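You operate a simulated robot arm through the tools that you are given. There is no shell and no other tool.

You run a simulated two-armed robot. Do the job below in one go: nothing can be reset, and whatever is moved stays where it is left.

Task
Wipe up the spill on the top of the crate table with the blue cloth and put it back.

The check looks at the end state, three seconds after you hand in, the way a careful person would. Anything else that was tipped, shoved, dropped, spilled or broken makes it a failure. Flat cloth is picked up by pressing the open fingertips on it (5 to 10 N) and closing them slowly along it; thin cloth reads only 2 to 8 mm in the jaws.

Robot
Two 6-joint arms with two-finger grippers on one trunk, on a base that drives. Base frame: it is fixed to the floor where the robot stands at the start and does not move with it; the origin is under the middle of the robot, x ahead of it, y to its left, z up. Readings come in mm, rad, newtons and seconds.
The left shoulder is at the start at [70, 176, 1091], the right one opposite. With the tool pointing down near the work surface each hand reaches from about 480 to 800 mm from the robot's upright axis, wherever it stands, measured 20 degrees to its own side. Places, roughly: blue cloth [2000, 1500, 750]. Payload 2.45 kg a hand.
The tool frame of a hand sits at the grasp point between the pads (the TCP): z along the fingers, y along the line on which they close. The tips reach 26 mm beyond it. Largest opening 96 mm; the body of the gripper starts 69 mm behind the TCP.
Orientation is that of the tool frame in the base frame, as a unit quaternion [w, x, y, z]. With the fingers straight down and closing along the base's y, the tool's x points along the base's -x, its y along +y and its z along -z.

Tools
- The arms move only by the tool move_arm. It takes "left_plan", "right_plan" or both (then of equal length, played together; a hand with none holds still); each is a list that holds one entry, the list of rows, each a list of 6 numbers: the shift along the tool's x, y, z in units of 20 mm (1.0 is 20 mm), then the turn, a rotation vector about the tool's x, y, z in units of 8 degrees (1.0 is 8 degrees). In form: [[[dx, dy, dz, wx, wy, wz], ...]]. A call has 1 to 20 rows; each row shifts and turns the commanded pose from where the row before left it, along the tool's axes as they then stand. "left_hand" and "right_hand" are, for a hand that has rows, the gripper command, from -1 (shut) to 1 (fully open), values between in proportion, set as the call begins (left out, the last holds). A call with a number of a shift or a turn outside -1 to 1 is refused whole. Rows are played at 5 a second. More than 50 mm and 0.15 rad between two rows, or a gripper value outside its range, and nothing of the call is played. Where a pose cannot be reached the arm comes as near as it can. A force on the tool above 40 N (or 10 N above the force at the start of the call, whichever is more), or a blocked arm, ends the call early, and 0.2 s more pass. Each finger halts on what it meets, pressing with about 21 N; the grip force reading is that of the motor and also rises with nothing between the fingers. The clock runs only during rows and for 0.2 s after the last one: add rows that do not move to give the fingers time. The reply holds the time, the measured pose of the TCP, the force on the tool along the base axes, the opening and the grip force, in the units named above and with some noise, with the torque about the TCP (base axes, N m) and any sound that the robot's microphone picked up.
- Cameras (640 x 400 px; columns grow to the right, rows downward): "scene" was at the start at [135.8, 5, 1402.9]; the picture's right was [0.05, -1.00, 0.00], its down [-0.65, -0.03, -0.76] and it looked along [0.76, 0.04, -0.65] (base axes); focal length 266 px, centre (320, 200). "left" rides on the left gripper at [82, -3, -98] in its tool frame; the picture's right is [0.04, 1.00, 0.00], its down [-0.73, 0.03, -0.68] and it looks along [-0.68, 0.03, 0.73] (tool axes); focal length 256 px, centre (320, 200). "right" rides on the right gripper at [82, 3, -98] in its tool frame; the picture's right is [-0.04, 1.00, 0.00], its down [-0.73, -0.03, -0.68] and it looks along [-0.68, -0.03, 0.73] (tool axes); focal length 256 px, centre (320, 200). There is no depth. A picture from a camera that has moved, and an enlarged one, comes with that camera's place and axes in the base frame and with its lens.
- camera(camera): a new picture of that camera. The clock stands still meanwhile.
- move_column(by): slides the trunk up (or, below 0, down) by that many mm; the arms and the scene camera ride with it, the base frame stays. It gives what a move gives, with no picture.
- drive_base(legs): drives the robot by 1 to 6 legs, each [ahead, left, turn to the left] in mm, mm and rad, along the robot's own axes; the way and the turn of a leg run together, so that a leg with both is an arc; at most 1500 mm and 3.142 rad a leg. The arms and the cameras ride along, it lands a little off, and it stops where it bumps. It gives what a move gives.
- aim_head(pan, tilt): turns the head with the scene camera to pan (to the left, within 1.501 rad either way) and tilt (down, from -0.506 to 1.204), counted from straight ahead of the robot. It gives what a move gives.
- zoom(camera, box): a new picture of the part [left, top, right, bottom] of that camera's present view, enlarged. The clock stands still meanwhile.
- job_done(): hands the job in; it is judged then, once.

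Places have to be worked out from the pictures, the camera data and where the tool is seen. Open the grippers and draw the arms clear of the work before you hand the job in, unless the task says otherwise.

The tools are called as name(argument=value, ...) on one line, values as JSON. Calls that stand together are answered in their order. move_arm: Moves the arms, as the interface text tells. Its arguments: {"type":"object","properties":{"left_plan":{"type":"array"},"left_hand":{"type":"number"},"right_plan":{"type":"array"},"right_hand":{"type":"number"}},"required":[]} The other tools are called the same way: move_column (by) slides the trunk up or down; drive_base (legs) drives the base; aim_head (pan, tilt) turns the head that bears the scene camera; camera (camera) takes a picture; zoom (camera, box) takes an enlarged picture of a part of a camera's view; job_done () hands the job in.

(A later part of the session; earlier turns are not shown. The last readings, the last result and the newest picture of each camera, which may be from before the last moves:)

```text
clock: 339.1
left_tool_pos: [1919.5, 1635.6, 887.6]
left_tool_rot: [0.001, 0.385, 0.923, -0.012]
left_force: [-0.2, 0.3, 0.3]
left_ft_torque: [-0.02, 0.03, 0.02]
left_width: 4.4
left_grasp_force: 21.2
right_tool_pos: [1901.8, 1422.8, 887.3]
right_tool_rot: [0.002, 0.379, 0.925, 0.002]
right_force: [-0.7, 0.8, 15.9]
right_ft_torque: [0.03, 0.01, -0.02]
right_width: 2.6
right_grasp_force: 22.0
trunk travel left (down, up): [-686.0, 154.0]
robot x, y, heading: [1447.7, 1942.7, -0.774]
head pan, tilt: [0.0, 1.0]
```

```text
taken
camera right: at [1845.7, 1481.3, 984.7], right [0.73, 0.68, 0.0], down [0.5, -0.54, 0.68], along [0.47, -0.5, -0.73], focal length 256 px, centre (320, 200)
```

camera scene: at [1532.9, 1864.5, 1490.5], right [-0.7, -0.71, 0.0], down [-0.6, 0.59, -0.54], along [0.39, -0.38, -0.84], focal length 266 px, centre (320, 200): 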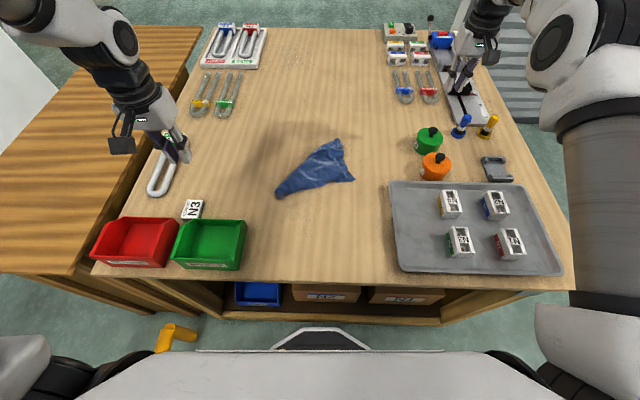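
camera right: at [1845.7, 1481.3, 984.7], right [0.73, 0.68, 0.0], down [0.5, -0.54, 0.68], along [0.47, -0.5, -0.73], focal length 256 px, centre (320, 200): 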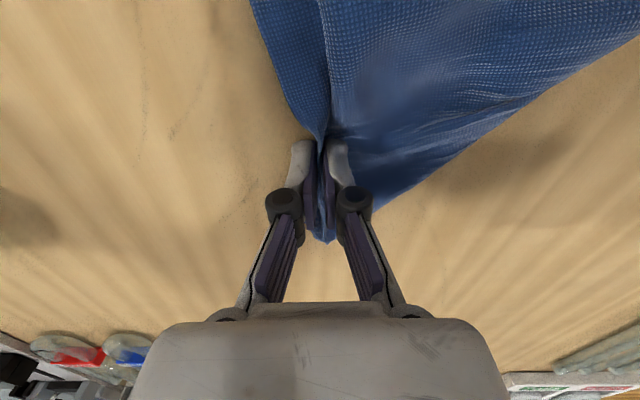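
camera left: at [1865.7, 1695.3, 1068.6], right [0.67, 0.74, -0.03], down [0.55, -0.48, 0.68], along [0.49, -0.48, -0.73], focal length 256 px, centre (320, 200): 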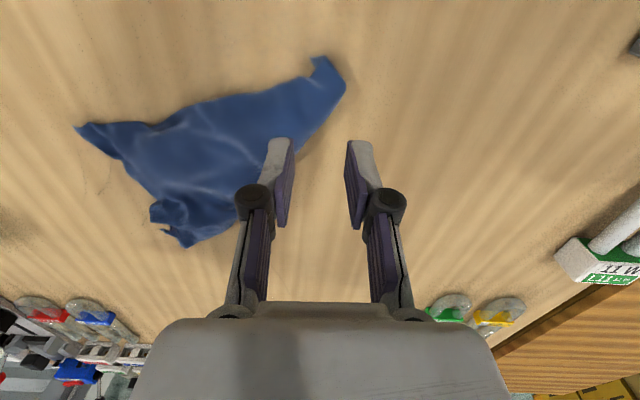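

K2 is held too (2.6 mm). Now I stretch along the diagonal: right hand 60 mm right and 30 mm forward, left hand 76 mm left and 70 mm back, together and slowly.

move_arm(left_plan=[[[0, 0, -0.2, 0, 0, 0], [0.35, 0.4, 0, 0, 0, 0], [0.35, 0.4, 0, 0, 0, 0], [0.35, 0.4, 0, 0, 0, 0], [0.35, 0.4, 0, 0, 0, 0], [0.35, 0.4, 0, 0, 0, 0], [0.35, 0.4, 0, 0, 0, 0], [0.35, 0.4, 0, 0, 0, 0], [0, 0, 0, 0, 0, 0]]], right_plan=[[[0, 0, -0.2, 0, 0, 0], [-0.15, -0.4, 0, 0, 0, 0], [-0.15, -0.4, 0, 0, 0, 0], [-0.15, -0.4, 0, 0, 0, 0], [-0.15, -0.4, 0, 0, 0, 0], [-0.15, -0.4, 0, 0, 0, 0], [-0.15, -0.4, 0, 0, 0, 0], [-0.15, -0.4, 0, 0, 0, 0], [0, 0, 0, 0, 0, 0]]])

camera(camera="scene")

zoom(camera="scene", box=[230, 110, 390, 210])

```text
clock: 340.7
left_tool_pos: [1926.9, 1692.3, 892.5]
left_tool_rot: [0.006, 0.385, 0.923, -0.014]
left_force: [-3.2, -31.2, 0.8]
left_ft_torque: [-0.82, 0.1, 0.04]
left_width: 5.2
left_grasp_force: 21.3
right_tool_pos: [1882.6, 1380.6, 886.8]
right_tool_rot: [-0.002, 0.378, 0.926, 0.004]
right_force: [3.7, 31.6, 4.1]
right_ft_torque: [0.78, -0.12, 0.04]
right_width: 3.9
right_grasp_force: 21.0
trunk travel left (down, up): [-686.0, 154.0]
robot x, y, heading: [1445.0, 1949.2, -0.774]
head pan, tilt: [0.0, 1.0]
stopped in row 8 (right hand): the force on the tool passed its limit at 44 N (the readings are from after the stop); the commanded pose is now the measured one
```

```text
taken
camera scene: at [1530.9, 1864.1, 1490.6], right [-0.7, -0.71, 0.0], down [-0.6, 0.59, -0.54], along [0.39, -0.38, -0.84], focal length 266 px, centre (320, 200)
```

scene: 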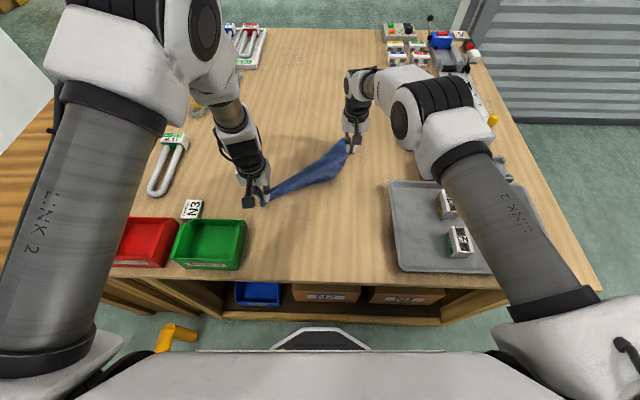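

```text
4.00 times, centred on (310, 160) of scene
camera zoom: at [1530.9, 1864.1, 1490.6], right [-0.7, -0.71, 0.0], down [-0.6, 0.59, -0.54], along [0.39, -0.38, -0.84], focal length 1064 px, centre (360, 360)
```

zoom: 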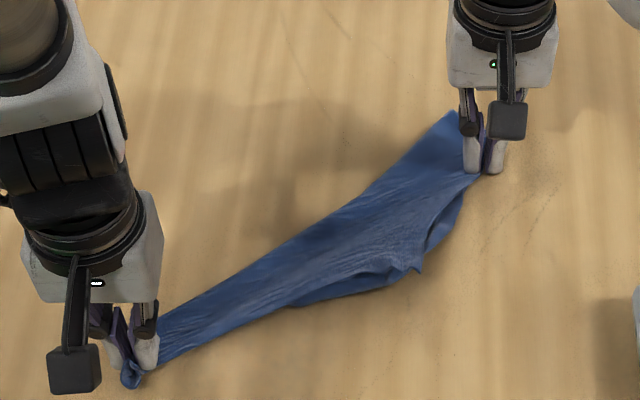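

The cloth is taut between T1 and K2 (31 N) – this is the full diagonal. I relax by 12 mm and lift both hands together 240 mm, so that the two other corners hang down as a clean triangle.

move_arm(left_plan=[[[-0.36, -0.48, -0.2, 0, 0, 0], [0, 0, -1, 0, 0, 0], [0, 0, -1, 0, 0, 0], [0, 0, -1, 0, 0, 0], [0, 0, -1, 0, 0, 0], [0, 0, -1, 0, 0, 0], [0, 0, -1, 0, 0, 0], [0, 0, -1, 0, 0, 0], [0, 0, -1, 0, 0, 0], [0, 0, -1, 0, 0, 0], [0, 0, -1, 0, 0, 0], [0, 0, -1, 0, 0, 0], [0, 0, 0, 0, 0, 0]]], right_plan=[[[0, 0, -0.2, 0, 0, 0], [0, 0, -1, 0, 0, 0], [0, 0, -1, 0, 0, 0], [0, 0, -1, 0, 0, 0], [0, 0, -1, 0, 0, 0], [0, 0, -1, 0, 0, 0], [0, 0, -1, 0, 0, 0], [0, 0, -1, 0, 0, 0], [0, 0, -1, 0, 0, 0], [0, 0, -1, 0, 0, 0], [0, 0, -1, 0, 0, 0], [0, 0, -1, 0, 0, 0], [0, 0, 0, 0, 0, 0]]])

camera(camera="scene")

zoom(camera="scene", box=[220, 80, 400, 192])

```text
clock: 343.5
left_tool_pos: [1926.1, 1686.9, 1115.0]
left_tool_rot: [0.004, 0.384, 0.923, -0.012]
left_force: [-3.7, -26.8, 0.0]
left_ft_torque: [-0.72, 0.12, 0.16]
left_width: 4.5
left_grasp_force: 21.4
right_tool_pos: [1881.6, 1375.5, 1112.2]
right_tool_rot: [-0.001, 0.38, 0.925, 0.004]
right_force: [3.1, 27.2, 0.6]
right_ft_torque: [0.75, -0.06, 0.01]
right_width: 3.8
right_grasp_force: 20.8
trunk travel left (down, up): [-686.0, 154.0]
robot x, y, heading: [1445.3, 1945.6, -0.785]
head pan, tilt: [0.0, 1.0]
```

```text
taken
camera scene: at [1532.0, 1862.5, 1490.4], right [-0.7, -0.71, 0.0], down [-0.6, 0.59, -0.54], along [0.39, -0.38, -0.84], focal length 266 px, centre (320, 200)
```

scene: 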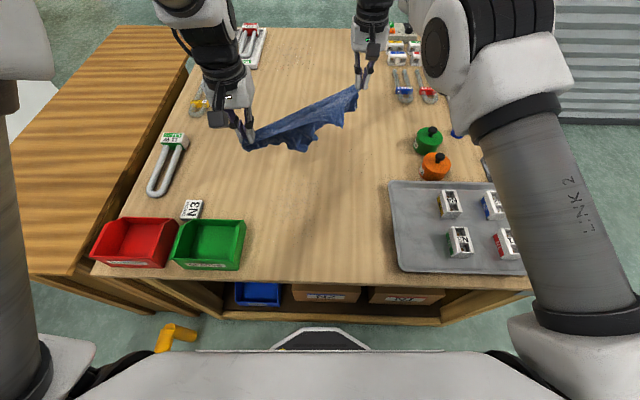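

```text
3.56 times, centred on (310, 136) of scene
camera zoom: at [1532.0, 1862.5, 1490.4], right [-0.7, -0.71, 0.0], down [-0.6, 0.59, -0.54], along [0.39, -0.38, -0.84], focal length 946 px, centre (356, 428)
```

zoom: 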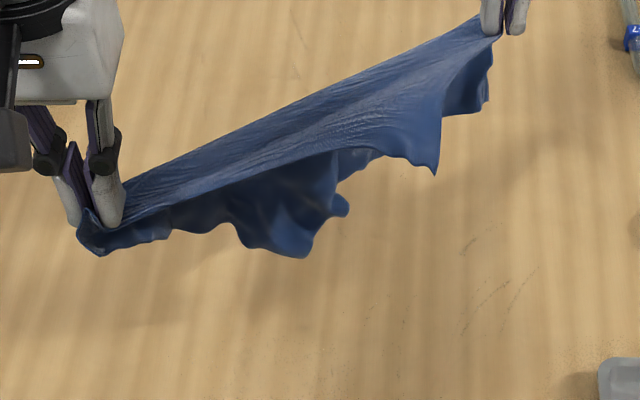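

The cloth now hangs from its taut diagonal with one flap in front and one behind – ideal. I'll lay one flap on each side of the diagonal. First I shift the base 80 mm to the left with the cloth held up.

drive_base(legs=[[0, 80, 0]])

camera(camera="scene")

zoom(camera="scene", box=[220, 80, 400, 192])

```text
clock: 344.6
left_tool_pos: [1981.3, 1743.0, 1116.0]
left_tool_rot: [0.004, 0.384, 0.923, -0.013]
left_force: [-2.3, -26.8, -1.4]
left_ft_torque: [-0.69, 0.06, 0.15]
left_width: 4.6
left_grasp_force: 20.8
right_tool_pos: [1937.1, 1432.8, 1113.0]
right_tool_rot: [-0.001, 0.379, 0.925, 0.004]
right_force: [3.3, 26.4, -0.7]
right_ft_torque: [0.7, -0.1, 0.04]
right_width: 3.9
right_grasp_force: 20.9
trunk travel left (down, up): [-686.0, 154.0]
robot x, y, heading: [1504.9, 2005.3, -0.777]
head pan, tilt: [0.0, 1.0]
```

```text
taken
camera scene: at [1587.2, 1919.6, 1490.5], right [-0.7, -0.71, 0.0], down [-0.6, 0.59, -0.54], along [0.39, -0.38, -0.84], focal length 266 px, centre (320, 200)
```

scene: 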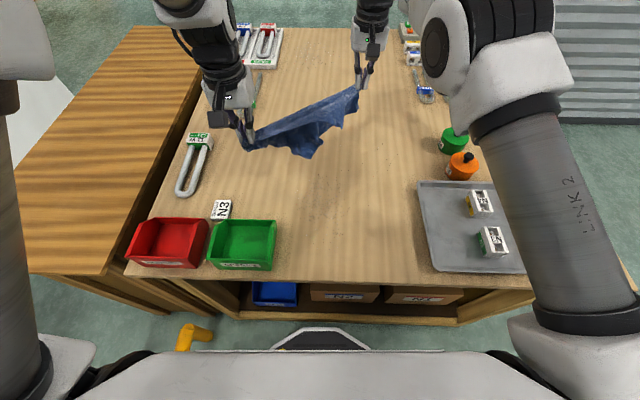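

```text
3.56 times, centred on (310, 136) of scene
camera zoom: at [1587.2, 1919.6, 1490.5], right [-0.7, -0.71, 0.0], down [-0.6, 0.59, -0.54], along [0.39, -0.38, -0.84], focal length 946 px, centre (356, 428)
```

zoom: 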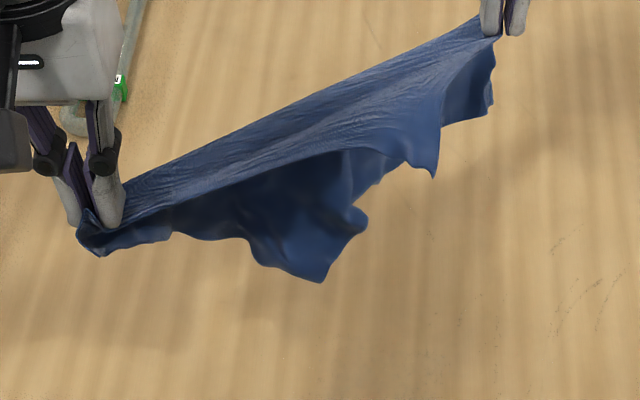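

To have room for both hands I first swing the diagonal parallel to the table's front edge: left hand forward 92 mm, right hand back 97 mm and right 51 mm.

move_arm(left_plan=[[[-0.575, 0.03, 0, 0, 0, 0], [-0.575, 0.03, 0, 0, 0, 0], [-0.575, 0.03, 0, 0, 0, 0], [-0.575, 0.03, 0, 0, 0, 0], [-0.575, 0.03, 0, 0, 0, 0], [-0.575, 0.03, 0, 0, 0, 0], [-0.575, 0.03, 0, 0, 0, 0], [-0.575, 0.03, 0, 0, 0, 0], [0, 0, 0, 0, 0, 0]]], right_plan=[[[0.606, -0.32, 0, 0, 0, 0], [0.606, -0.32, 0, 0, 0, 0], [0.606, -0.32, 0, 0, 0, 0], [0.606, -0.32, 0, 0, 0, 0], [0.606, -0.32, 0, 0, 0, 0], [0.606, -0.32, 0, 0, 0, 0], [0.606, -0.32, 0, 0, 0, 0], [0.606, -0.32, 0, 0, 0, 0], [0, 0, 0, 0, 0, 0]]])

camera(camera="scene")

zoom(camera="scene", box=[220, 70, 412, 190])

```text
clock: 346.6
left_tool_pos: [2050.6, 1681.9, 1117.1]
left_tool_rot: [0.003, 0.384, 0.923, -0.012]
left_force: [-11.8, -11.9, 0.1]
left_ft_torque: [-0.29, 0.33, -0.12]
left_width: 2.9
left_grasp_force: 21.2
right_tool_pos: [1832.7, 1464.3, 1112.5]
right_tool_rot: [-0.001, 0.38, 0.925, 0.003]
right_force: [12.3, 11.4, 0.6]
right_ft_torque: [0.35, -0.33, 0.09]
right_width: 2.2
right_grasp_force: 20.9
trunk travel left (down, up): [-686.0, 154.0]
robot x, y, heading: [1498.5, 2001.7, -0.774]
head pan, tilt: [0.0, 1.0]
```

```text
taken
camera scene: at [1588.1, 1920.7, 1490.5], right [-0.7, -0.71, 0.0], down [-0.6, 0.59, -0.54], along [0.39, -0.38, -0.84], focal length 266 px, centre (320, 200)
```

scene: 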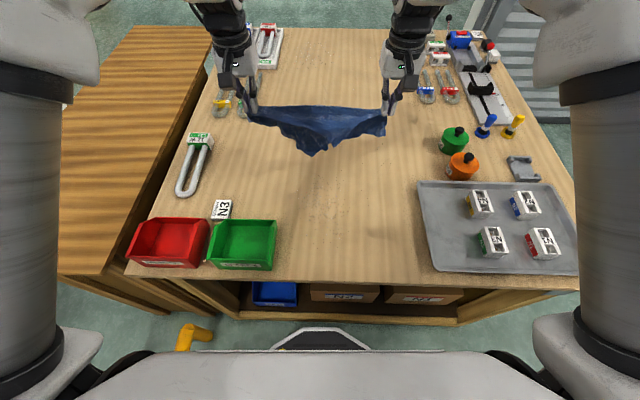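

```text
3.33 times, centred on (316, 130) of scene
camera zoom: at [1588.1, 1920.7, 1490.5], right [-0.7, -0.71, 0.0], down [-0.6, 0.59, -0.54], along [0.39, -0.38, -0.84], focal length 887 px, centre (333, 433)
```

zoom: 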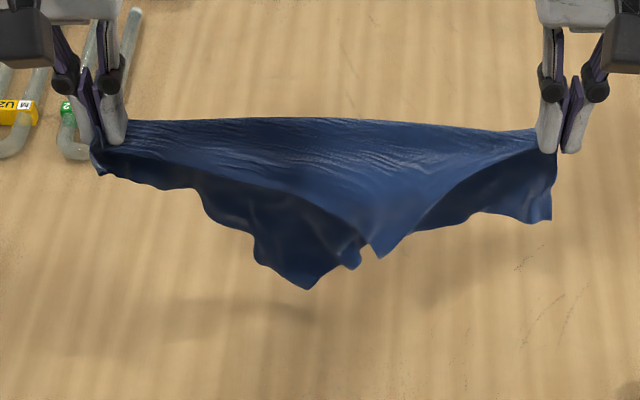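

A clean picture: the cloth hangs from a line along the table, one triangular flap in front and a longer one behind. I lower 85 mm until the back flap touches, then draw both hands 108 mm toward me so it trails out to the far side.

move_arm(left_plan=[[[0, 0, 1, 0, 0, 0], [0, 0, 1, 0, 0, 0], [0, 0, 1, 0, 0, 0], [0, 0, 1, 0, 0, 0], [0, 0, 0.3, 0, 0, 0], [0.9, 0, 0.17, 0, 0, 0], [0.9, 0, 0.17, 0, 0, 0], [0.9, 0, 0.17, 0, 0, 0], [0.9, 0, 0.17, 0, 0, 0], [0.9, 0, 0.17, 0, 0, 0], [0.9, 0, 0.17, 0, 0, 0], [0, 0, 0, 0, 0, 0]]], right_plan=[[[0, 0, 1, 0, 0, 0], [0, 0, 1, 0, 0, 0], [0, 0, 1, 0, 0, 0], [0, 0, 1, 0, 0, 0], [0, 0, 0.3, 0, 0, 0], [0.9, 0, 0.17, 0, 0, 0], [0.9, 0, 0.17, 0, 0, 0], [0.9, 0, 0.17, 0, 0, 0], [0.9, 0, 0.17, 0, 0, 0], [0.9, 0, 0.17, 0, 0, 0], [0.9, 0, 0.17, 0, 0, 0], [0, 0, 0, 0, 0, 0]]])

camera(camera="scene")

zoom(camera="scene", box=[220, 100, 412, 220])

```text
clock: 349.2
left_tool_pos: [1973.6, 1755.0, 1008.5]
left_tool_rot: [0.002, 0.384, 0.923, -0.013]
left_force: [-10.3, -9.8, 0.0]
left_ft_torque: [-0.25, 0.28, -0.11]
left_width: 2.5
left_grasp_force: 21.5
right_tool_pos: [1754.8, 1541.0, 1005.6]
right_tool_rot: [-0.001, 0.383, 0.924, 0.008]
right_force: [11.5, 10.1, -0.4]
right_ft_torque: [0.28, -0.28, 0.1]
right_width: 1.9
right_grasp_force: 20.6
trunk travel left (down, up): [-686.0, 154.0]
robot x, y, heading: [1502.2, 2005.5, -0.777]
head pan, tilt: [0.0, 1.0]
```

```text
taken
camera scene: at [1588.7, 1920.1, 1490.4], right [-0.7, -0.71, 0.0], down [-0.6, 0.59, -0.54], along [0.39, -0.38, -0.84], focal length 266 px, centre (320, 200)
```

scene: 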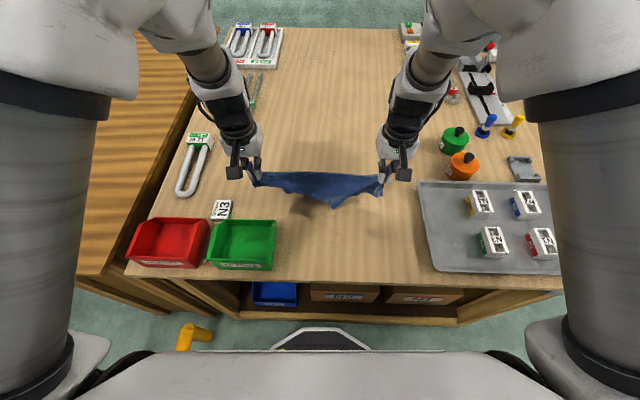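

```text
3.33 times, centred on (316, 160) of scene
camera zoom: at [1588.7, 1920.1, 1490.4], right [-0.7, -0.71, 0.0], down [-0.6, 0.59, -0.54], along [0.39, -0.38, -0.84], focal length 887 px, centre (333, 333)
```

zoom: 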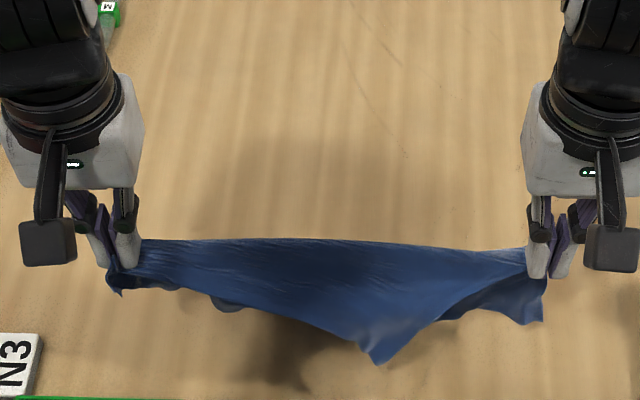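

The back flap trails behind and the front flap still hangs clear. Now I move forward 63 mm while lowering, so the front flap comes to lie toward me.

move_arm(left_plan=[[[-0.35, 0, 0.65, 0, 0, 0], [-0.35, 0, 0.65, 0, 0, 0], [-0.35, 0, 0.65, 0, 0, 0], [-0.35, 0, 0.65, 0, 0, 0], [-0.35, 0, 0.65, 0, 0, 0], [-0.35, 0, 0.65, 0, 0, 0], [-0.35, 0, 0.65, 0, 0, 0], [-0.35, 0, 0.65, 0, 0, 0], [-0.35, 0, 0.5, 0, 0, 0], [0, 0, 0, 0, 0, 0]]], right_plan=[[[-0.35, 0, 0.65, 0, 0, 0], [-0.35, 0, 0.65, 0, 0, 0], [-0.35, 0, 0.65, 0, 0, 0], [-0.35, 0, 0.65, 0, 0, 0], [-0.35, 0, 0.65, 0, 0, 0], [-0.35, 0, 0.65, 0, 0, 0], [-0.35, 0, 0.65, 0, 0, 0], [-0.35, 0, 0.65, 0, 0, 0], [-0.35, 0, 0.5, 0, 0, 0], [0, 0, 0, 0, 0, 0]]])

camera(camera="scene")

zoom(camera="scene", box=[220, 110, 412, 230])

```text
clock: 351.4
left_tool_pos: [2019.1, 1707.8, 896.2]
left_tool_rot: [0.004, 0.384, 0.923, -0.012]
left_force: [-9.5, -9.6, -0.4]
left_ft_torque: [-0.21, 0.23, -0.09]
left_width: 2.5
left_grasp_force: 21.2
right_tool_pos: [1801.0, 1500.0, 892.0]
right_tool_rot: [0.0, 0.379, 0.925, 0.004]
right_force: [9.5, 8.8, -0.5]
right_ft_torque: [0.22, -0.28, 0.08]
right_width: 1.8
right_grasp_force: 20.9
trunk travel left (down, up): [-686.0, 154.0]
robot x, y, heading: [1499.2, 2001.9, -0.776]
head pan, tilt: [0.0, 1.0]
```

```text
taken
camera scene: at [1587.5, 1921.2, 1490.6], right [-0.7, -0.71, 0.0], down [-0.6, 0.59, -0.54], along [0.39, -0.38, -0.84], focal length 266 px, centre (320, 200)
```

scene: 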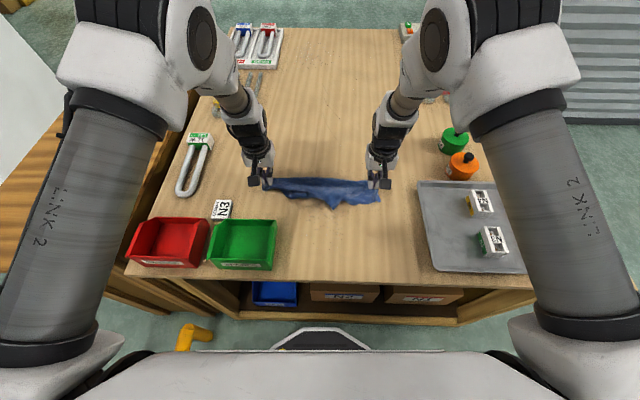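

```text
3.33 times, centred on (316, 170) of scene
camera zoom: at [1587.5, 1921.2, 1490.6], right [-0.7, -0.71, 0.0], down [-0.6, 0.59, -0.54], along [0.39, -0.38, -0.84], focal length 887 px, centre (333, 300)
```

zoom: 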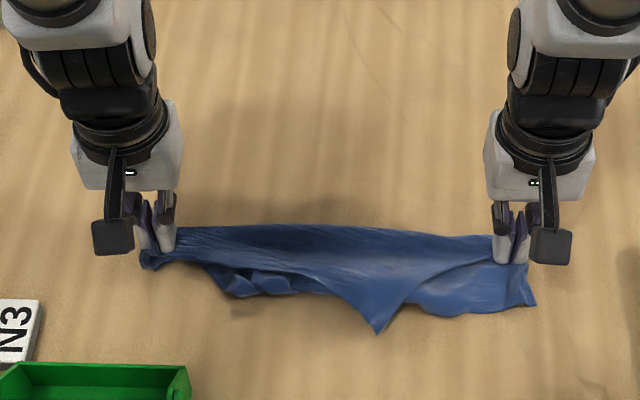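

Both flaps came to lie on the near side, with the diagonal straight at the far side (l≈217) and the top flap's tip B near me. I lower both hands to the table and release; then I'll fold B's flap over to the far side.

move_arm(left_plan=[[[0, -0.2, 0.25, 0, 0, 0], [0, 0, 0, 0, 0, 0]]], right_plan=[[[0, 0.2, 0.1, 0, 0, 0], [0, 0, 0, 0, 0, 0]]])

move_arm(left_plan=[[[0, 0, 0, 0, 0, 0], [0, 0, 0, 0, 0, 0]]], right_plan=[[[0, 0, 0, 0, 0, 0], [0, 0, 0, 0, 0, 0]]], left_hand=-0.7, right_hand=-0.7)

move_arm(left_plan=[[[0, 0, -0.5, 0, 0, 0], [0, 0, -0.7, 0, 0, 0], [0, 0, -1, 0, 0, 0], [0, 0, -1, 0, 0, 0], [0, 0, -1, 0, 0, 0], [0, 0, -1, 0, 0, 0], [0, 0, -1, 0, 0, 0], [0, 0.5, -1, 0, 0, 0], [0, 1, -1, 0, 0, 0], [0, 1, -1, 0, 0, 0], [0, 1, 0, 0, 0, 0]]], right_plan=[[[0, 0, -0.5, 0, 0, 0], [0, 0, -0.7, 0, 0, 0], [0, 0, -1, 0, 0, 0], [0, 0, -1, 0, 0, 0], [0, 0, -1, 0, 0, 0], [0, 0, -1, 0, 0, 0], [0, 0, -1, 0, 0, 0], [0, -0.5, -1, 0, 0, 0], [0, -1, -1, 0, 0, 0], [0, -1, -1, 0, 0, 0], [0, -1, 0, 0, 0, 0]]])

camera(camera="scene")

zoom(camera="scene", box=[240, 130, 400, 230])

```text
clock: 352.0
left_tool_pos: [2016.1, 1705.5, 890.7]
left_tool_rot: [0.005, 0.383, 0.923, -0.012]
left_force: [-5.0, -5.0, 1.4]
left_ft_torque: [-0.13, 0.11, -0.05]
left_width: 2.4
left_grasp_force: 20.5
right_tool_pos: [1802.9, 1501.0, 890.6]
right_tool_rot: [0.0, 0.379, 0.925, 0.003]
right_force: [4.2, 5.1, -0.2]
right_ft_torque: [0.13, -0.14, 0.04]
right_width: 1.7
right_grasp_force: 20.9
trunk travel left (down, up): [-686.0, 154.0]
robot x, y, heading: [1497.9, 2000.7, -0.774]
head pan, tilt: [0.0, 1.0]
```

```text
clock: 352.6
left_tool_pos: [2016.3, 1705.1, 891.2]
left_tool_rot: [0.003, 0.385, 0.923, -0.011]
left_force: [-0.6, 0.4, 0.2]
left_ft_torque: [0.03, 0.04, 0.0]
left_width: 14.5
left_grasp_force: 0.2
right_tool_pos: [1803.2, 1502.5, 890.4]
right_tool_rot: [-0.002, 0.379, 0.925, 0.003]
right_force: [0.3, 0.0, 0.1]
right_ft_torque: [0.02, -0.02, 0.02]
right_width: 14.6
right_grasp_force: 0.1
trunk travel left (down, up): [-686.0, 154.0]
robot x, y, heading: [1501.0, 2004.8, -0.774]
head pan, tilt: [0.0, 1.0]
```

```text
clock: 355.0
left_tool_pos: [2067.6, 1759.5, 1072.3]
left_tool_rot: [0.004, 0.385, 0.923, -0.012]
left_force: [0.1, -0.8, 0.2]
left_ft_torque: [0.03, -0.04, 0.02]
left_width: 14.4
left_grasp_force: 0.0
right_tool_pos: [1754.7, 1449.9, 1074.5]
right_tool_rot: [-0.002, 0.379, 0.925, 0.004]
right_force: [1.2, 0.9, 0.2]
right_ft_torque: [0.02, 0.03, 0.01]
right_width: 14.5
right_grasp_force: 0.1
trunk travel left (down, up): [-686.0, 154.0]
robot x, y, heading: [1501.7, 2004.3, -0.77]
head pan, tilt: [0.0, 1.0]
```

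```text
taken
camera scene: at [1588.5, 1920.1, 1490.4], right [-0.7, -0.71, 0.0], down [-0.6, 0.59, -0.54], along [0.39, -0.38, -0.84], focal length 266 px, centre (320, 200)
```

scene: 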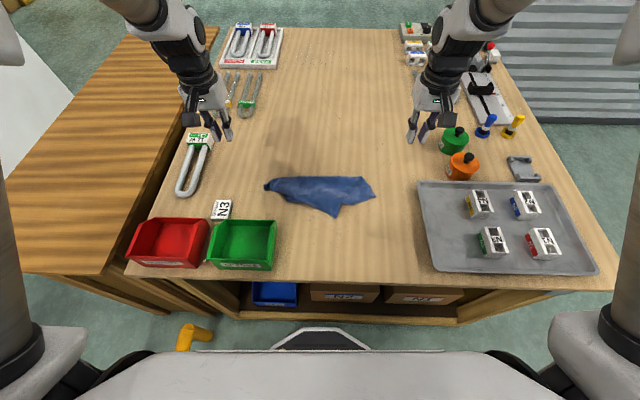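

```text
4.00 times, centred on (320, 180) of scene
camera zoom: at [1588.5, 1920.1, 1490.4], right [-0.7, -0.71, 0.0], down [-0.6, 0.59, -0.54], along [0.39, -0.38, -0.84], focal length 1064 px, centre (320, 280)
```

zoom: 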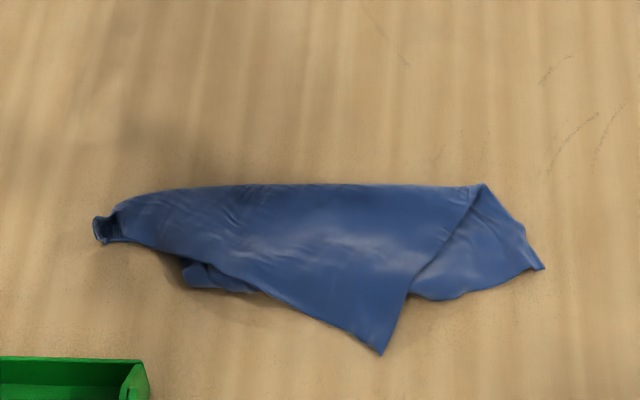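

Now it is a neat fold: ridge along l≈253, top flap tip B at (2444,112), the under layer's corner to the right. I'll flip B over the ridge with the left hand; I shift the base 129 mm right and 25 mm back for that.

drive_base(legs=[[-25, -129, 0]])

camera(camera="scene")

zoom(camera="scene", box=[190, 120, 350, 220])

```text
clock: 356.3
left_tool_pos: [1960.8, 1684.4, 1072.4]
left_tool_rot: [0.003, 0.385, 0.923, -0.012]
left_force: [0.6, 0.2, 0.3]
left_ft_torque: [-0.04, 0.0, 0.03]
left_width: 14.2
left_grasp_force: 0.1
right_tool_pos: [1646.9, 1374.4, 1074.5]
right_tool_rot: [-0.001, 0.378, 0.926, 0.003]
right_force: [-0.4, -0.8, -0.7]
right_ft_torque: [-0.01, 0.06, 0.03]
right_width: 14.4
right_grasp_force: 0.1
trunk travel left (down, up): [-686.0, 154.0]
robot x, y, heading: [1392.2, 1930.0, -0.776]
head pan, tilt: [0.0, 1.0]
```

```text
taken
camera scene: at [1480.6, 1845.3, 1490.5], right [-0.7, -0.72, 0.0], down [-0.6, 0.59, -0.54], along [0.39, -0.38, -0.84], focal length 266 px, centre (320, 200)
```

scene: 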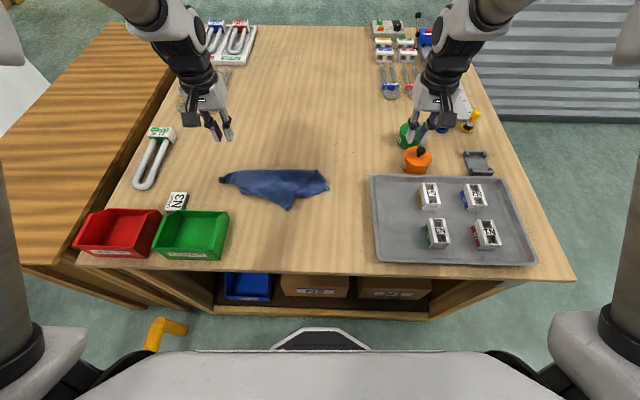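

```text
4.00 times, centred on (270, 170) of scene
camera zoom: at [1480.6, 1845.3, 1490.5], right [-0.7, -0.72, 0.0], down [-0.6, 0.59, -0.54], along [0.39, -0.38, -0.84], focal length 1064 px, centre (520, 320)
```

zoom: 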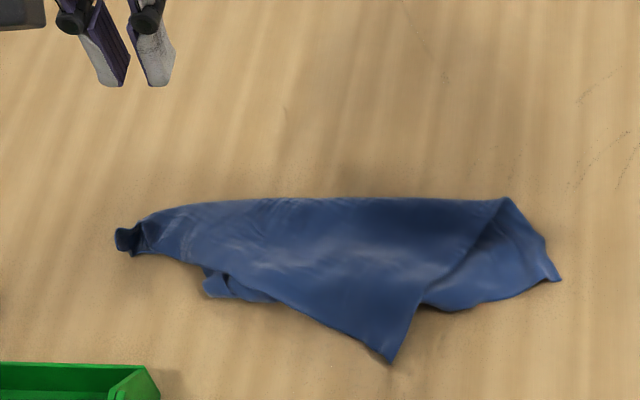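

B is at (1808,1648). I bring the left hand over it, 16 mm inside the tip.

move_arm(left_plan=[[[0.47, -0.942, 0.3, 0, 0, 0], [0.47, -0.942, 0.3, 0, 0, 0], [0.47, -0.942, 0.3, 0, 0, 0], [0.47, -0.942, 0.3, 0, 0, 0], [0.47, -0.942, 0.3, 0, 0, 0], [0.47, -0.942, 0.3, 0, 0, 0], [0.47, -0.942, 0.3, 0, 0, 0], [0, 0, 0.9, 0, 0, 0], [0, 0, 0.9, 0, 0, 0], [0, 0, 0.9, 0, 0, 0], [0, 0, 0, 0, 0, 0]]], left_hand=-0.4)

camera(camera="left")

```text
clock: 358.7
left_tool_pos: [1857.4, 1648.1, 984.2]
left_tool_rot: [-0.009, 0.362, 0.931, -0.038]
left_force: [-0.3, 1.1, -0.3]
left_ft_torque: [0.01, 0.0, 0.01]
left_width: 28.8
left_grasp_force: 0.0
left hand out of reach, approached as far as the arm can: row 6, 7
right_tool_pos: [1645.1, 1374.4, 1074.9]
right_tool_rot: [0.0, 0.379, 0.925, 0.003]
right_force: [0.5, 0.0, 1.1]
right_ft_torque: [0.0, 0.01, -0.02]
right_width: 14.2
right_grasp_force: 0.0
trunk travel left (down, up): [-686.0, 154.0]
robot x, y, heading: [1393.0, 1927.1, -0.772]
head pan, tilt: [0.0, 1.0]
```

```text
taken
camera left: at [1801.4, 1707.5, 1082.2], right [0.64, 0.76, -0.07], down [0.59, -0.43, 0.68], along [0.49, -0.48, -0.73], focal length 256 px, centre (320, 200)
```

left: 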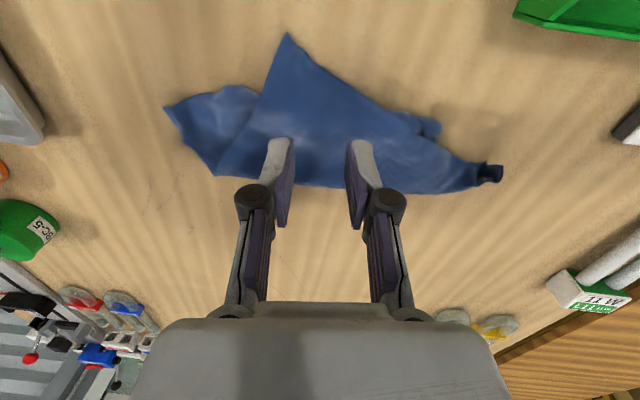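

The arm's inner limit keeps it 45 mm short. I move the command back into reach and shift the base 18 mm back and 31 mm right instead.

move_arm(left_plan=[[[-0.45, 0.78, 0, 0, 0, 0], [-0.45, 0.78, 0, 0, 0, 0], [0, 0, 0, 0, 0, 0]]])

drive_base(legs=[[-22, -33, 0]])

camera(camera="left")

```text
clock: 359.5
left_tool_pos: [1880.5, 1653.4, 978.7]
left_tool_rot: [0.004, 0.384, 0.923, -0.012]
left_force: [0.2, 0.6, -0.3]
left_ft_torque: [0.0, -0.02, 0.01]
left_width: 28.9
left_grasp_force: 0.0
right_tool_pos: [1644.8, 1374.7, 1074.8]
right_tool_rot: [0.0, 0.377, 0.926, 0.003]
right_force: [-0.5, -0.5, -0.6]
right_ft_torque: [0.01, -0.02, 0.0]
right_width: 14.0
right_grasp_force: 0.0
trunk travel left (down, up): [-686.0, 154.0]
robot x, y, heading: [1395.2, 1925.4, -0.778]
head pan, tilt: [0.0, 1.0]
```

```text
clock: 360.3
left_tool_pos: [1845.6, 1645.2, 977.2]
left_tool_rot: [0.002, 0.384, 0.923, -0.013]
left_force: [1.0, 0.1, 0.4]
left_ft_torque: [-0.02, 0.08, -0.02]
left_width: 29.2
left_grasp_force: 0.0
right_tool_pos: [1610.7, 1368.1, 1072.5]
right_tool_rot: [-0.004, 0.377, 0.926, 0.002]
right_force: [1.1, 0.0, 0.7]
right_ft_torque: [-0.02, 0.05, 0.0]
right_width: 14.5
right_grasp_force: 0.0
trunk travel left (down, up): [-686.0, 154.0]
robot x, y, heading: [1353.4, 1919.5, -0.771]
head pan, tilt: [0.0, 1.0]
```

```text
taken
camera left: at [1789.0, 1704.8, 1075.1], right [0.68, 0.73, -0.02], down [0.54, -0.48, 0.69], along [0.49, -0.48, -0.73], focal length 256 px, centre (320, 200)
```

left: 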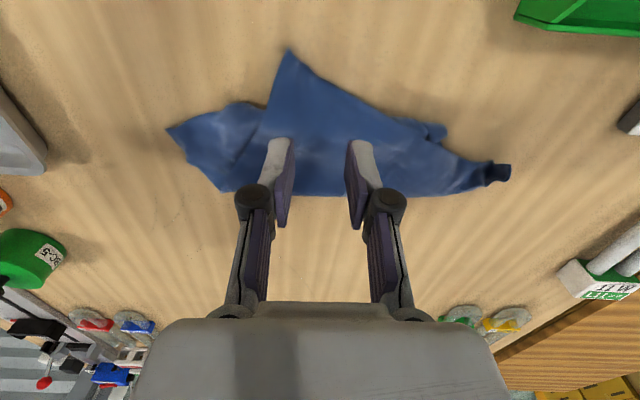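

Now the hand is level but B's tip is still 38 mm nearer and 26 mm to the right. I shift the base 23 mm back and 24 mm right.

drive_base(legs=[[-23, -25, 0]])

camera(camera="left")

```text
clock: 361.2
left_tool_pos: [1813.5, 1644.3, 976.6]
left_tool_rot: [0.002, 0.383, 0.924, -0.013]
left_force: [0.4, 0.1, -0.5]
left_ft_torque: [0.0, 0.07, 0.0]
left_width: 28.7
left_grasp_force: 0.2
right_tool_pos: [1578.0, 1364.0, 1073.2]
right_tool_rot: [-0.003, 0.377, 0.926, 0.001]
right_force: [0.0, 0.8, 0.2]
right_ft_torque: [0.01, 0.04, 0.02]
right_width: 14.3
right_grasp_force: 0.0
trunk travel left (down, up): [-686.0, 154.0]
robot x, y, heading: [1321.6, 1920.3, -0.775]
head pan, tilt: [0.0, 1.0]
```

```text
taken
camera left: at [1755.4, 1702.6, 1075.1], right [0.68, 0.73, -0.02], down [0.54, -0.48, 0.69], along [0.49, -0.48, -0.73], focal length 256 px, centre (320, 200)
```

left: 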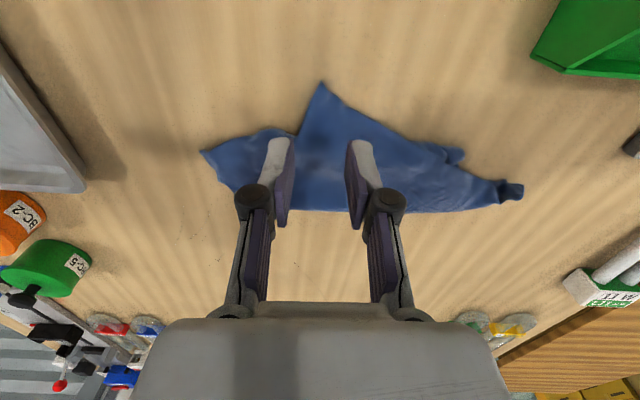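

B's tip is now just 11 mm beyond the TCP point. I lower to contact.

move_arm(left_plan=[[[-0.2, 0, 0.9, 0, 0, 0], [0, 0, 0.9, 0, 0, 0], [0, 0, 0.9, 0, 0, 0], [0, 0, 0.9, 0, 0, 0], [0, 0, 0.5, 0, 0, 0], [0, 0, 0.25, 0, 0, 0], [0, 0, 0, 0, 0, 0]]])

```text
clock: 362.8
left_tool_pos: [1811.3, 1638.7, 891.9]
left_tool_rot: [0.002, 0.382, 0.924, -0.013]
left_force: [0.3, 0.1, -0.9]
left_ft_torque: [0.02, 0.03, -0.02]
left_width: 28.7
left_grasp_force: 0.0
right_tool_pos: [1575.6, 1364.3, 1074.1]
right_tool_rot: [-0.001, 0.378, 0.926, 0.004]
right_force: [0.3, -0.6, 0.7]
right_ft_torque: [0.04, 0.01, 0.03]
right_width: 14.2
right_grasp_force: 0.1
trunk travel left (down, up): [-686.0, 154.0]
robot x, y, heading: [1319.9, 1919.6, -0.771]
head pan, tilt: [0.0, 1.0]
```

move_arm(left_plan=[[[0, 0, 0.15, 0, 0, 0], [0, 0, 0.1, 0, 0, 0], [0, 0, 0, 0, 0, 0]]])

```text
clock: 363.6
left_tool_pos: [1811.5, 1638.7, 887.7]
left_tool_rot: [0.004, 0.382, 0.924, -0.012]
left_force: [0.4, 0.0, 6.1]
left_ft_torque: [0.04, -0.14, -0.04]
left_width: 29.1
left_grasp_force: 0.2
right_tool_pos: [1574.5, 1364.8, 1073.8]
right_tool_rot: [-0.001, 0.377, 0.926, 0.003]
right_force: [0.0, 0.8, 0.1]
right_ft_torque: [0.01, 0.02, 0.01]
right_width: 14.4
right_grasp_force: 0.0
trunk travel left (down, up): [-686.0, 154.0]
robot x, y, heading: [1320.7, 1918.7, -0.774]
head pan, tilt: [0.0, 1.0]
```

Contact 6 N. I close the left fingers stepwise on B.

move_arm(left_plan=[[[0, 0, 0, 0, 0, 0]]], left_hand=-0.6)

move_arm(left_plan=[[[0, 0, 0, 0, 0, 0]]], left_hand=-0.8)

move_arm(left_plan=[[[0, 0, 0, 0, 0, 0], [0, 0, 0, 0, 0, 0]]], left_hand=-1.0)

camera(camera="left")

```text
clock: 364.0
left_tool_pos: [1812.3, 1638.7, 886.7]
left_tool_rot: [0.003, 0.383, 0.923, -0.013]
left_force: [-0.4, 0.6, 5.9]
left_ft_torque: [0.02, -0.08, 0.0]
left_width: 19.2
left_grasp_force: 0.0
right_tool_pos: [1575.0, 1365.1, 1073.9]
right_tool_rot: [-0.001, 0.377, 0.926, 0.003]
right_force: [0.1, 0.3, 0.4]
right_ft_torque: [0.03, 0.01, -0.01]
right_width: 14.2
right_grasp_force: 0.1
trunk travel left (down, up): [-686.0, 154.0]
robot x, y, heading: [1318.7, 1917.1, -0.772]
head pan, tilt: [0.0, 1.0]
```

```text
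clock: 364.4
left_tool_pos: [1810.6, 1638.9, 887.1]
left_tool_rot: [0.003, 0.383, 0.924, -0.012]
left_force: [-0.7, -0.4, 3.7]
left_ft_torque: [0.01, 0.0, 0.0]
left_width: 8.9
left_grasp_force: 0.2
right_tool_pos: [1575.7, 1364.1, 1073.4]
right_tool_rot: [-0.001, 0.377, 0.926, 0.003]
right_force: [0.2, -0.2, -0.4]
right_ft_torque: [-0.02, -0.03, 0.0]
right_width: 14.5
right_grasp_force: 0.1
trunk travel left (down, up): [-686.0, 154.0]
robot x, y, heading: [1317.9, 1919.2, -0.769]
head pan, tilt: [0.0, 1.0]
```

```text
clock: 365.0
left_tool_pos: [1812.3, 1638.7, 887.5]
left_tool_rot: [0.003, 0.383, 0.924, -0.012]
left_force: [0.0, 1.2, 1.2]
left_ft_torque: [0.04, -0.04, 0.0]
left_width: 3.5
left_grasp_force: 23.7
right_tool_pos: [1575.7, 1365.0, 1073.7]
right_tool_rot: [-0.002, 0.377, 0.926, 0.004]
right_force: [0.2, 0.7, 0.7]
right_ft_torque: [0.03, -0.02, 0.03]
right_width: 14.2
right_grasp_force: 0.0
trunk travel left (down, up): [-686.0, 154.0]
robot x, y, heading: [1322.9, 1920.1, -0.771]
head pan, tilt: [0.0, 1.0]
```

```text
taken
camera left: at [1754.0, 1697.5, 985.0], right [0.68, 0.73, -0.02], down [0.54, -0.48, 0.69], along [0.5, -0.48, -0.72], focal length 256 px, centre (320, 200)
```

left: 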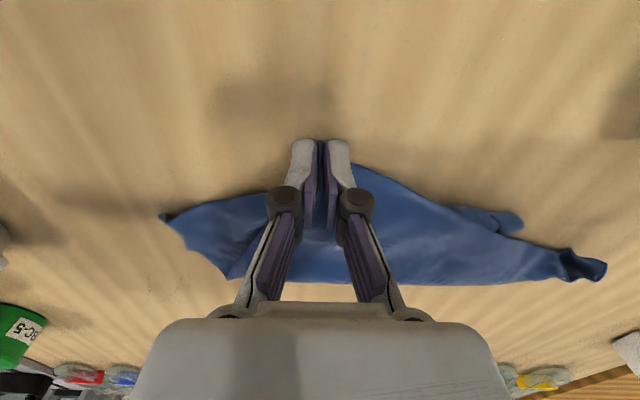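

B is held (3.5 mm). I carry it up and forward in an arc over the ridge.

move_arm(left_plan=[[[-0.3, 0, -0.9, 0, 0, 0], [-0.3, 0, -0.9, 0, 0, 0], [-0.4, 0, -0.9, 0, 0, 0], [-0.8, 0, -0.8, 0, 0, 0], [-0.8, 0, -0.8, 0, 0, 0], [-0.8, 0, -0.6, 0, 0, 0], [-0.9, 0, -0.2, 0, 0, 0], [-0.9, 0, 0, 0, 0, 0], [-0.9, 0, 0, 0, 0, 0], [-0.9, 0, 0, 0, 0, 0], [-0.9, 0, 0.2, 0, 0, 0], [-0.9, 0, 0.3, 0, 0, 0], [0, 0, 0, 0, 0, 0]]])

camera(camera="scene")

zoom(camera="scene", box=[170, 90, 346, 200])

```text
clock: 367.8
left_tool_pos: [1936.3, 1517.5, 982.1]
left_tool_rot: [0.004, 0.382, 0.924, -0.013]
left_force: [-1.2, 0.5, 0.0]
left_ft_torque: [-0.04, 0.01, -0.01]
left_width: 2.3
left_grasp_force: 20.0
right_tool_pos: [1575.7, 1365.7, 1074.3]
right_tool_rot: [-0.001, 0.377, 0.926, 0.003]
right_force: [0.5, 1.0, 0.6]
right_ft_torque: [0.0, -0.01, 0.01]
right_width: 14.5
right_grasp_force: 0.1
trunk travel left (down, up): [-686.0, 154.0]
robot x, y, heading: [1318.1, 1913.6, -0.77]
head pan, tilt: [0.0, 1.0]
```

```text
taken
camera scene: at [1407.5, 1834.9, 1490.6], right [-0.7, -0.72, 0.0], down [-0.6, 0.59, -0.54], along [0.39, -0.38, -0.84], focal length 266 px, centre (320, 200)
```

scene: 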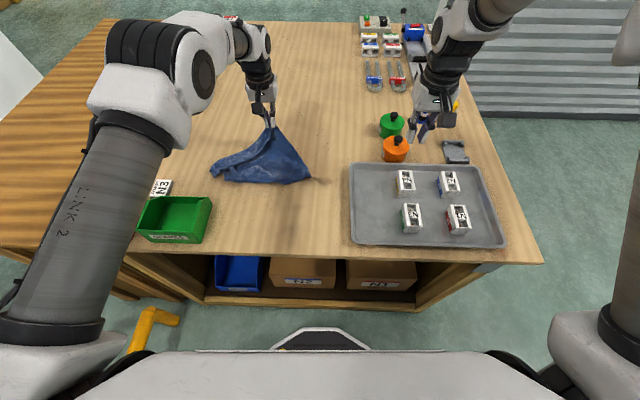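

```text
3.64 times, centred on (258, 145) of scene
camera zoom: at [1407.5, 1834.9, 1490.6], right [-0.7, -0.72, 0.0], down [-0.6, 0.59, -0.54], along [0.39, -0.38, -0.84], focal length 968 px, centre (546, 400)
```

zoom: 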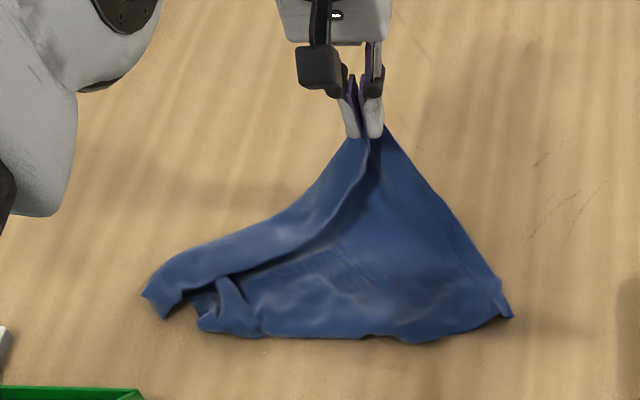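

Splendid – the cloth opens into a large sheet with a straight near hem. I go on forward by driving the base 60 mm ahead, then lower B to the table.

drive_base(legs=[[62, 0, 0]])

move_arm(left_plan=[[[0, 0, 0.7, 0, 0, 0], [-0.2, 0, 0.8, 0, 0, 0], [-0.2, 0, 0.8, 0, 0, 0], [-0.2, 0, 0.8, 0, 0, 0], [-0.2, 0, 0.8, 0, 0, 0], [0, 0, 0.5, 0, 0, 0], [0, 0, 0, 0, 0, 0]]])

camera(camera="scene")

zoom(camera="scene", box=[180, 110, 356, 220])

```text
clock: 368.8
left_tool_pos: [1980.2, 1476.3, 983.5]
left_tool_rot: [0.004, 0.382, 0.924, -0.013]
left_force: [1.2, 0.4, 0.3]
left_ft_torque: [0.01, -0.03, 0.0]
left_width: 2.8
left_grasp_force: 24.8
right_tool_pos: [1618.6, 1324.2, 1074.9]
right_tool_rot: [0.0, 0.378, 0.926, 0.003]
right_force: [0.2, 0.2, -0.9]
right_ft_torque: [0.01, -0.01, 0.04]
right_width: 14.5
right_grasp_force: 0.1
trunk travel left (down, up): [-686.0, 154.0]
robot x, y, heading: [1364.4, 1872.2, -0.777]
head pan, tilt: [0.0, 1.0]
```

```text
clock: 370.4
left_tool_pos: [1992.4, 1463.0, 894.5]
left_tool_rot: [0.005, 0.383, 0.924, -0.013]
left_force: [1.1, 1.8, 0.5]
left_ft_torque: [-0.01, 0.02, 0.02]
left_width: 2.8
left_grasp_force: 25.1
right_tool_pos: [1618.6, 1321.3, 1074.2]
right_tool_rot: [0.0, 0.377, 0.926, 0.003]
right_force: [0.3, -0.2, -0.1]
right_ft_torque: [0.0, 0.01, -0.02]
right_width: 14.4
right_grasp_force: 0.0
trunk travel left (down, up): [-686.0, 154.0]
robot x, y, heading: [1361.9, 1876.0, -0.77]
head pan, tilt: [0.0, 1.0]
```

```text
taken
camera scene: at [1451.6, 1792.1, 1490.6], right [-0.7, -0.72, 0.0], down [-0.6, 0.59, -0.54], along [0.39, -0.38, -0.84], focal length 266 px, centre (320, 200)
```

scene: 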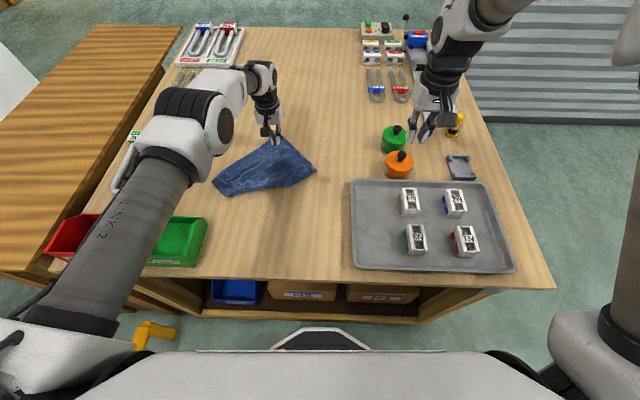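

```text
3.64 times, centred on (268, 165) of scene
camera zoom: at [1451.6, 1792.1, 1490.6], right [-0.7, -0.72, 0.0], down [-0.6, 0.59, -0.54], along [0.39, -0.38, -0.84], focal length 968 px, centre (509, 327)
```

zoom: 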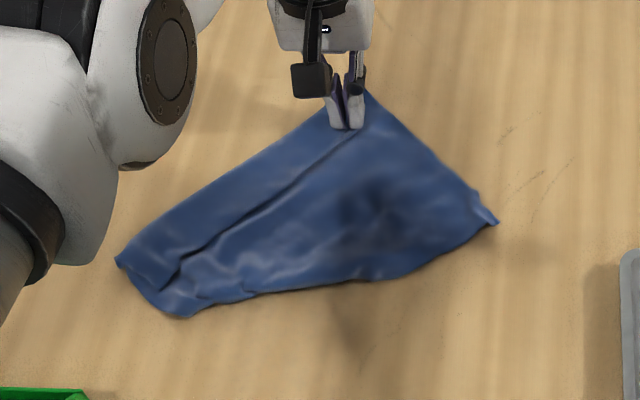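

Now it is a large, nearly flat sheet – corners B (2440,414), Q (2313,268), N1 (2553,171), L1 (2615,222) – with just one long pleat. I set B down, release it and withdraw the left hand.

move_arm(left_plan=[[[0, 0, 0.25, 0, 0, 0], [0, 0, 0, 0, 0, 0]]])

move_arm(left_plan=[[[0, 0, 0, 0, 0, 0], [0, 0, 0, 0, 0, 0]]], left_hand=-0.7)

move_arm(left_plan=[[[0, 0, -0.5, 0, 0, 0], [0, 0, -0.7, 0, 0, 0], [0, 0, -1, 0, 0, 0], [0, 0, -1, 0, 0, 0], [0, 0, -1, 0, 0, 0], [0, 0, -1, 0, 0, 0], [0, 0, -1, 0, 0, 0], [0, 0.5, -1, 0, 0, 0], [0, 1, -1, 0, 0, 0], [0, 1, -1, 0, 0, 0], [0, 1, 0, 0, 0, 0], [0, 1, 0, 0, 0, 0], [0, 1, 0, 0, 0, 0], [0, 1, 0, 0, 0, 0], [0, 1, 0, 0, 0, 0], [0, 1, 0, 0, 0, 0]]])

drive_base(legs=[[0, 200, 0]])

camera(camera="scene")

zoom(camera="scene", box=[270, 120, 430, 220])

```text
clock: 371.0
left_tool_pos: [1990.9, 1462.4, 889.7]
left_tool_rot: [0.002, 0.382, 0.924, -0.012]
left_force: [0.0, 0.1, 1.2]
left_ft_torque: [0.0, 0.02, 0.02]
left_width: 1.8
left_grasp_force: 23.0
right_tool_pos: [1619.5, 1322.1, 1073.8]
right_tool_rot: [-0.002, 0.377, 0.926, 0.003]
right_force: [0.1, 1.2, 0.2]
right_ft_torque: [-0.01, -0.02, 0.02]
right_width: 14.7
right_grasp_force: 0.0
trunk travel left (down, up): [-686.0, 154.0]
robot x, y, heading: [1367.5, 1870.1, -0.769]
head pan, tilt: [0.0, 1.0]
```

```text
clock: 371.6
left_tool_pos: [1991.8, 1464.0, 889.1]
left_tool_rot: [0.003, 0.383, 0.924, -0.012]
left_force: [0.5, -1.4, -0.1]
left_ft_torque: [0.0, -0.03, 0.05]
left_width: 14.1
left_grasp_force: 0.0
right_tool_pos: [1619.1, 1321.7, 1074.8]
right_tool_rot: [-0.002, 0.377, 0.926, 0.003]
right_force: [0.0, -0.4, -0.7]
right_ft_torque: [0.0, -0.02, -0.01]
right_width: 14.5
right_grasp_force: 0.2
trunk travel left (down, up): [-686.0, 154.0]
robot x, y, heading: [1365.2, 1876.2, -0.775]
head pan, tilt: [0.0, 1.0]
```

```text
clock: 375.0
left_tool_pos: [2114.2, 1587.3, 1069.3]
left_tool_rot: [0.003, 0.382, 0.924, -0.012]
left_force: [-0.6, 1.0, -0.1]
left_ft_torque: [-0.01, -0.01, -0.03]
left_width: 14.4
left_grasp_force: 0.0
right_tool_pos: [1619.4, 1322.1, 1073.7]
right_tool_rot: [-0.001, 0.376, 0.926, 0.003]
right_force: [0.8, 0.0, 0.1]
right_ft_torque: [-0.06, -0.01, -0.03]
right_width: 14.3
right_grasp_force: 0.1
trunk travel left (down, up): [-686.0, 154.0]
robot x, y, heading: [1364.5, 1871.2, -0.771]
head pan, tilt: [0.0, 1.0]
```

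```text
clock: 376.6
left_tool_pos: [2250.3, 1728.2, 1069.4]
left_tool_rot: [0.004, 0.384, 0.923, -0.012]
left_force: [0.1, 0.8, -0.1]
left_ft_torque: [-0.01, 0.01, -0.01]
left_width: 14.5
left_grasp_force: 0.1
right_tool_pos: [1757.5, 1464.0, 1074.5]
right_tool_rot: [-0.001, 0.378, 0.926, 0.003]
right_force: [0.7, -0.4, 0.9]
right_ft_torque: [-0.01, 0.01, 0.0]
right_width: 14.4
right_grasp_force: 0.0
trunk travel left (down, up): [-686.0, 154.0]
robot x, y, heading: [1504.3, 2020.6, -0.775]
head pan, tilt: [0.0, 1.0]
```

```text
taken
camera scene: at [1590.1, 1933.5, 1490.5], right [-0.7, -0.72, 0.0], down [-0.6, 0.59, -0.54], along [0.39, -0.38, -0.84], focal length 266 px, centre (320, 200)
```

scene: 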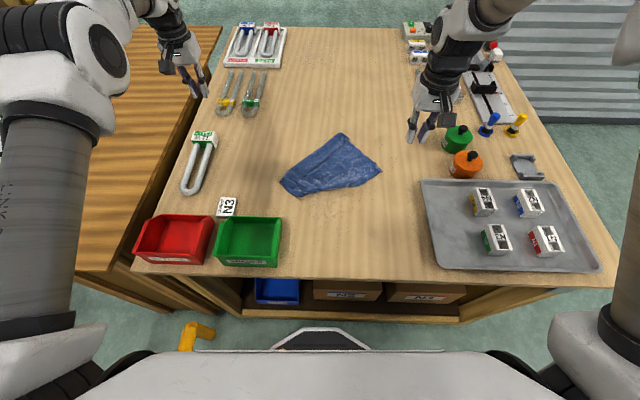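

```text
4.00 times, centred on (350, 170) of scene
camera zoom: at [1590.1, 1933.5, 1490.5], right [-0.7, -0.72, 0.0], down [-0.6, 0.59, -0.54], along [0.39, -0.38, -0.84], focal length 1064 px, centre (200, 320)
```

zoom: 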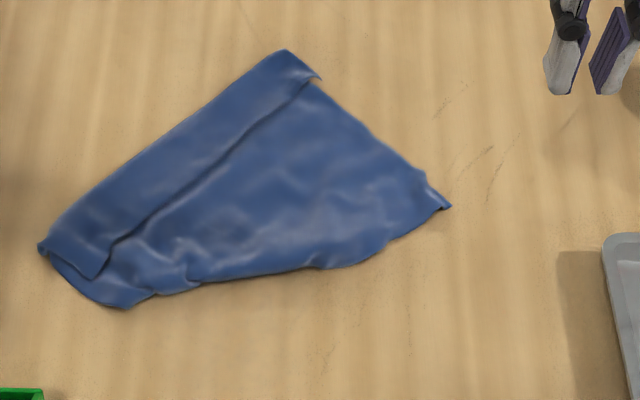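

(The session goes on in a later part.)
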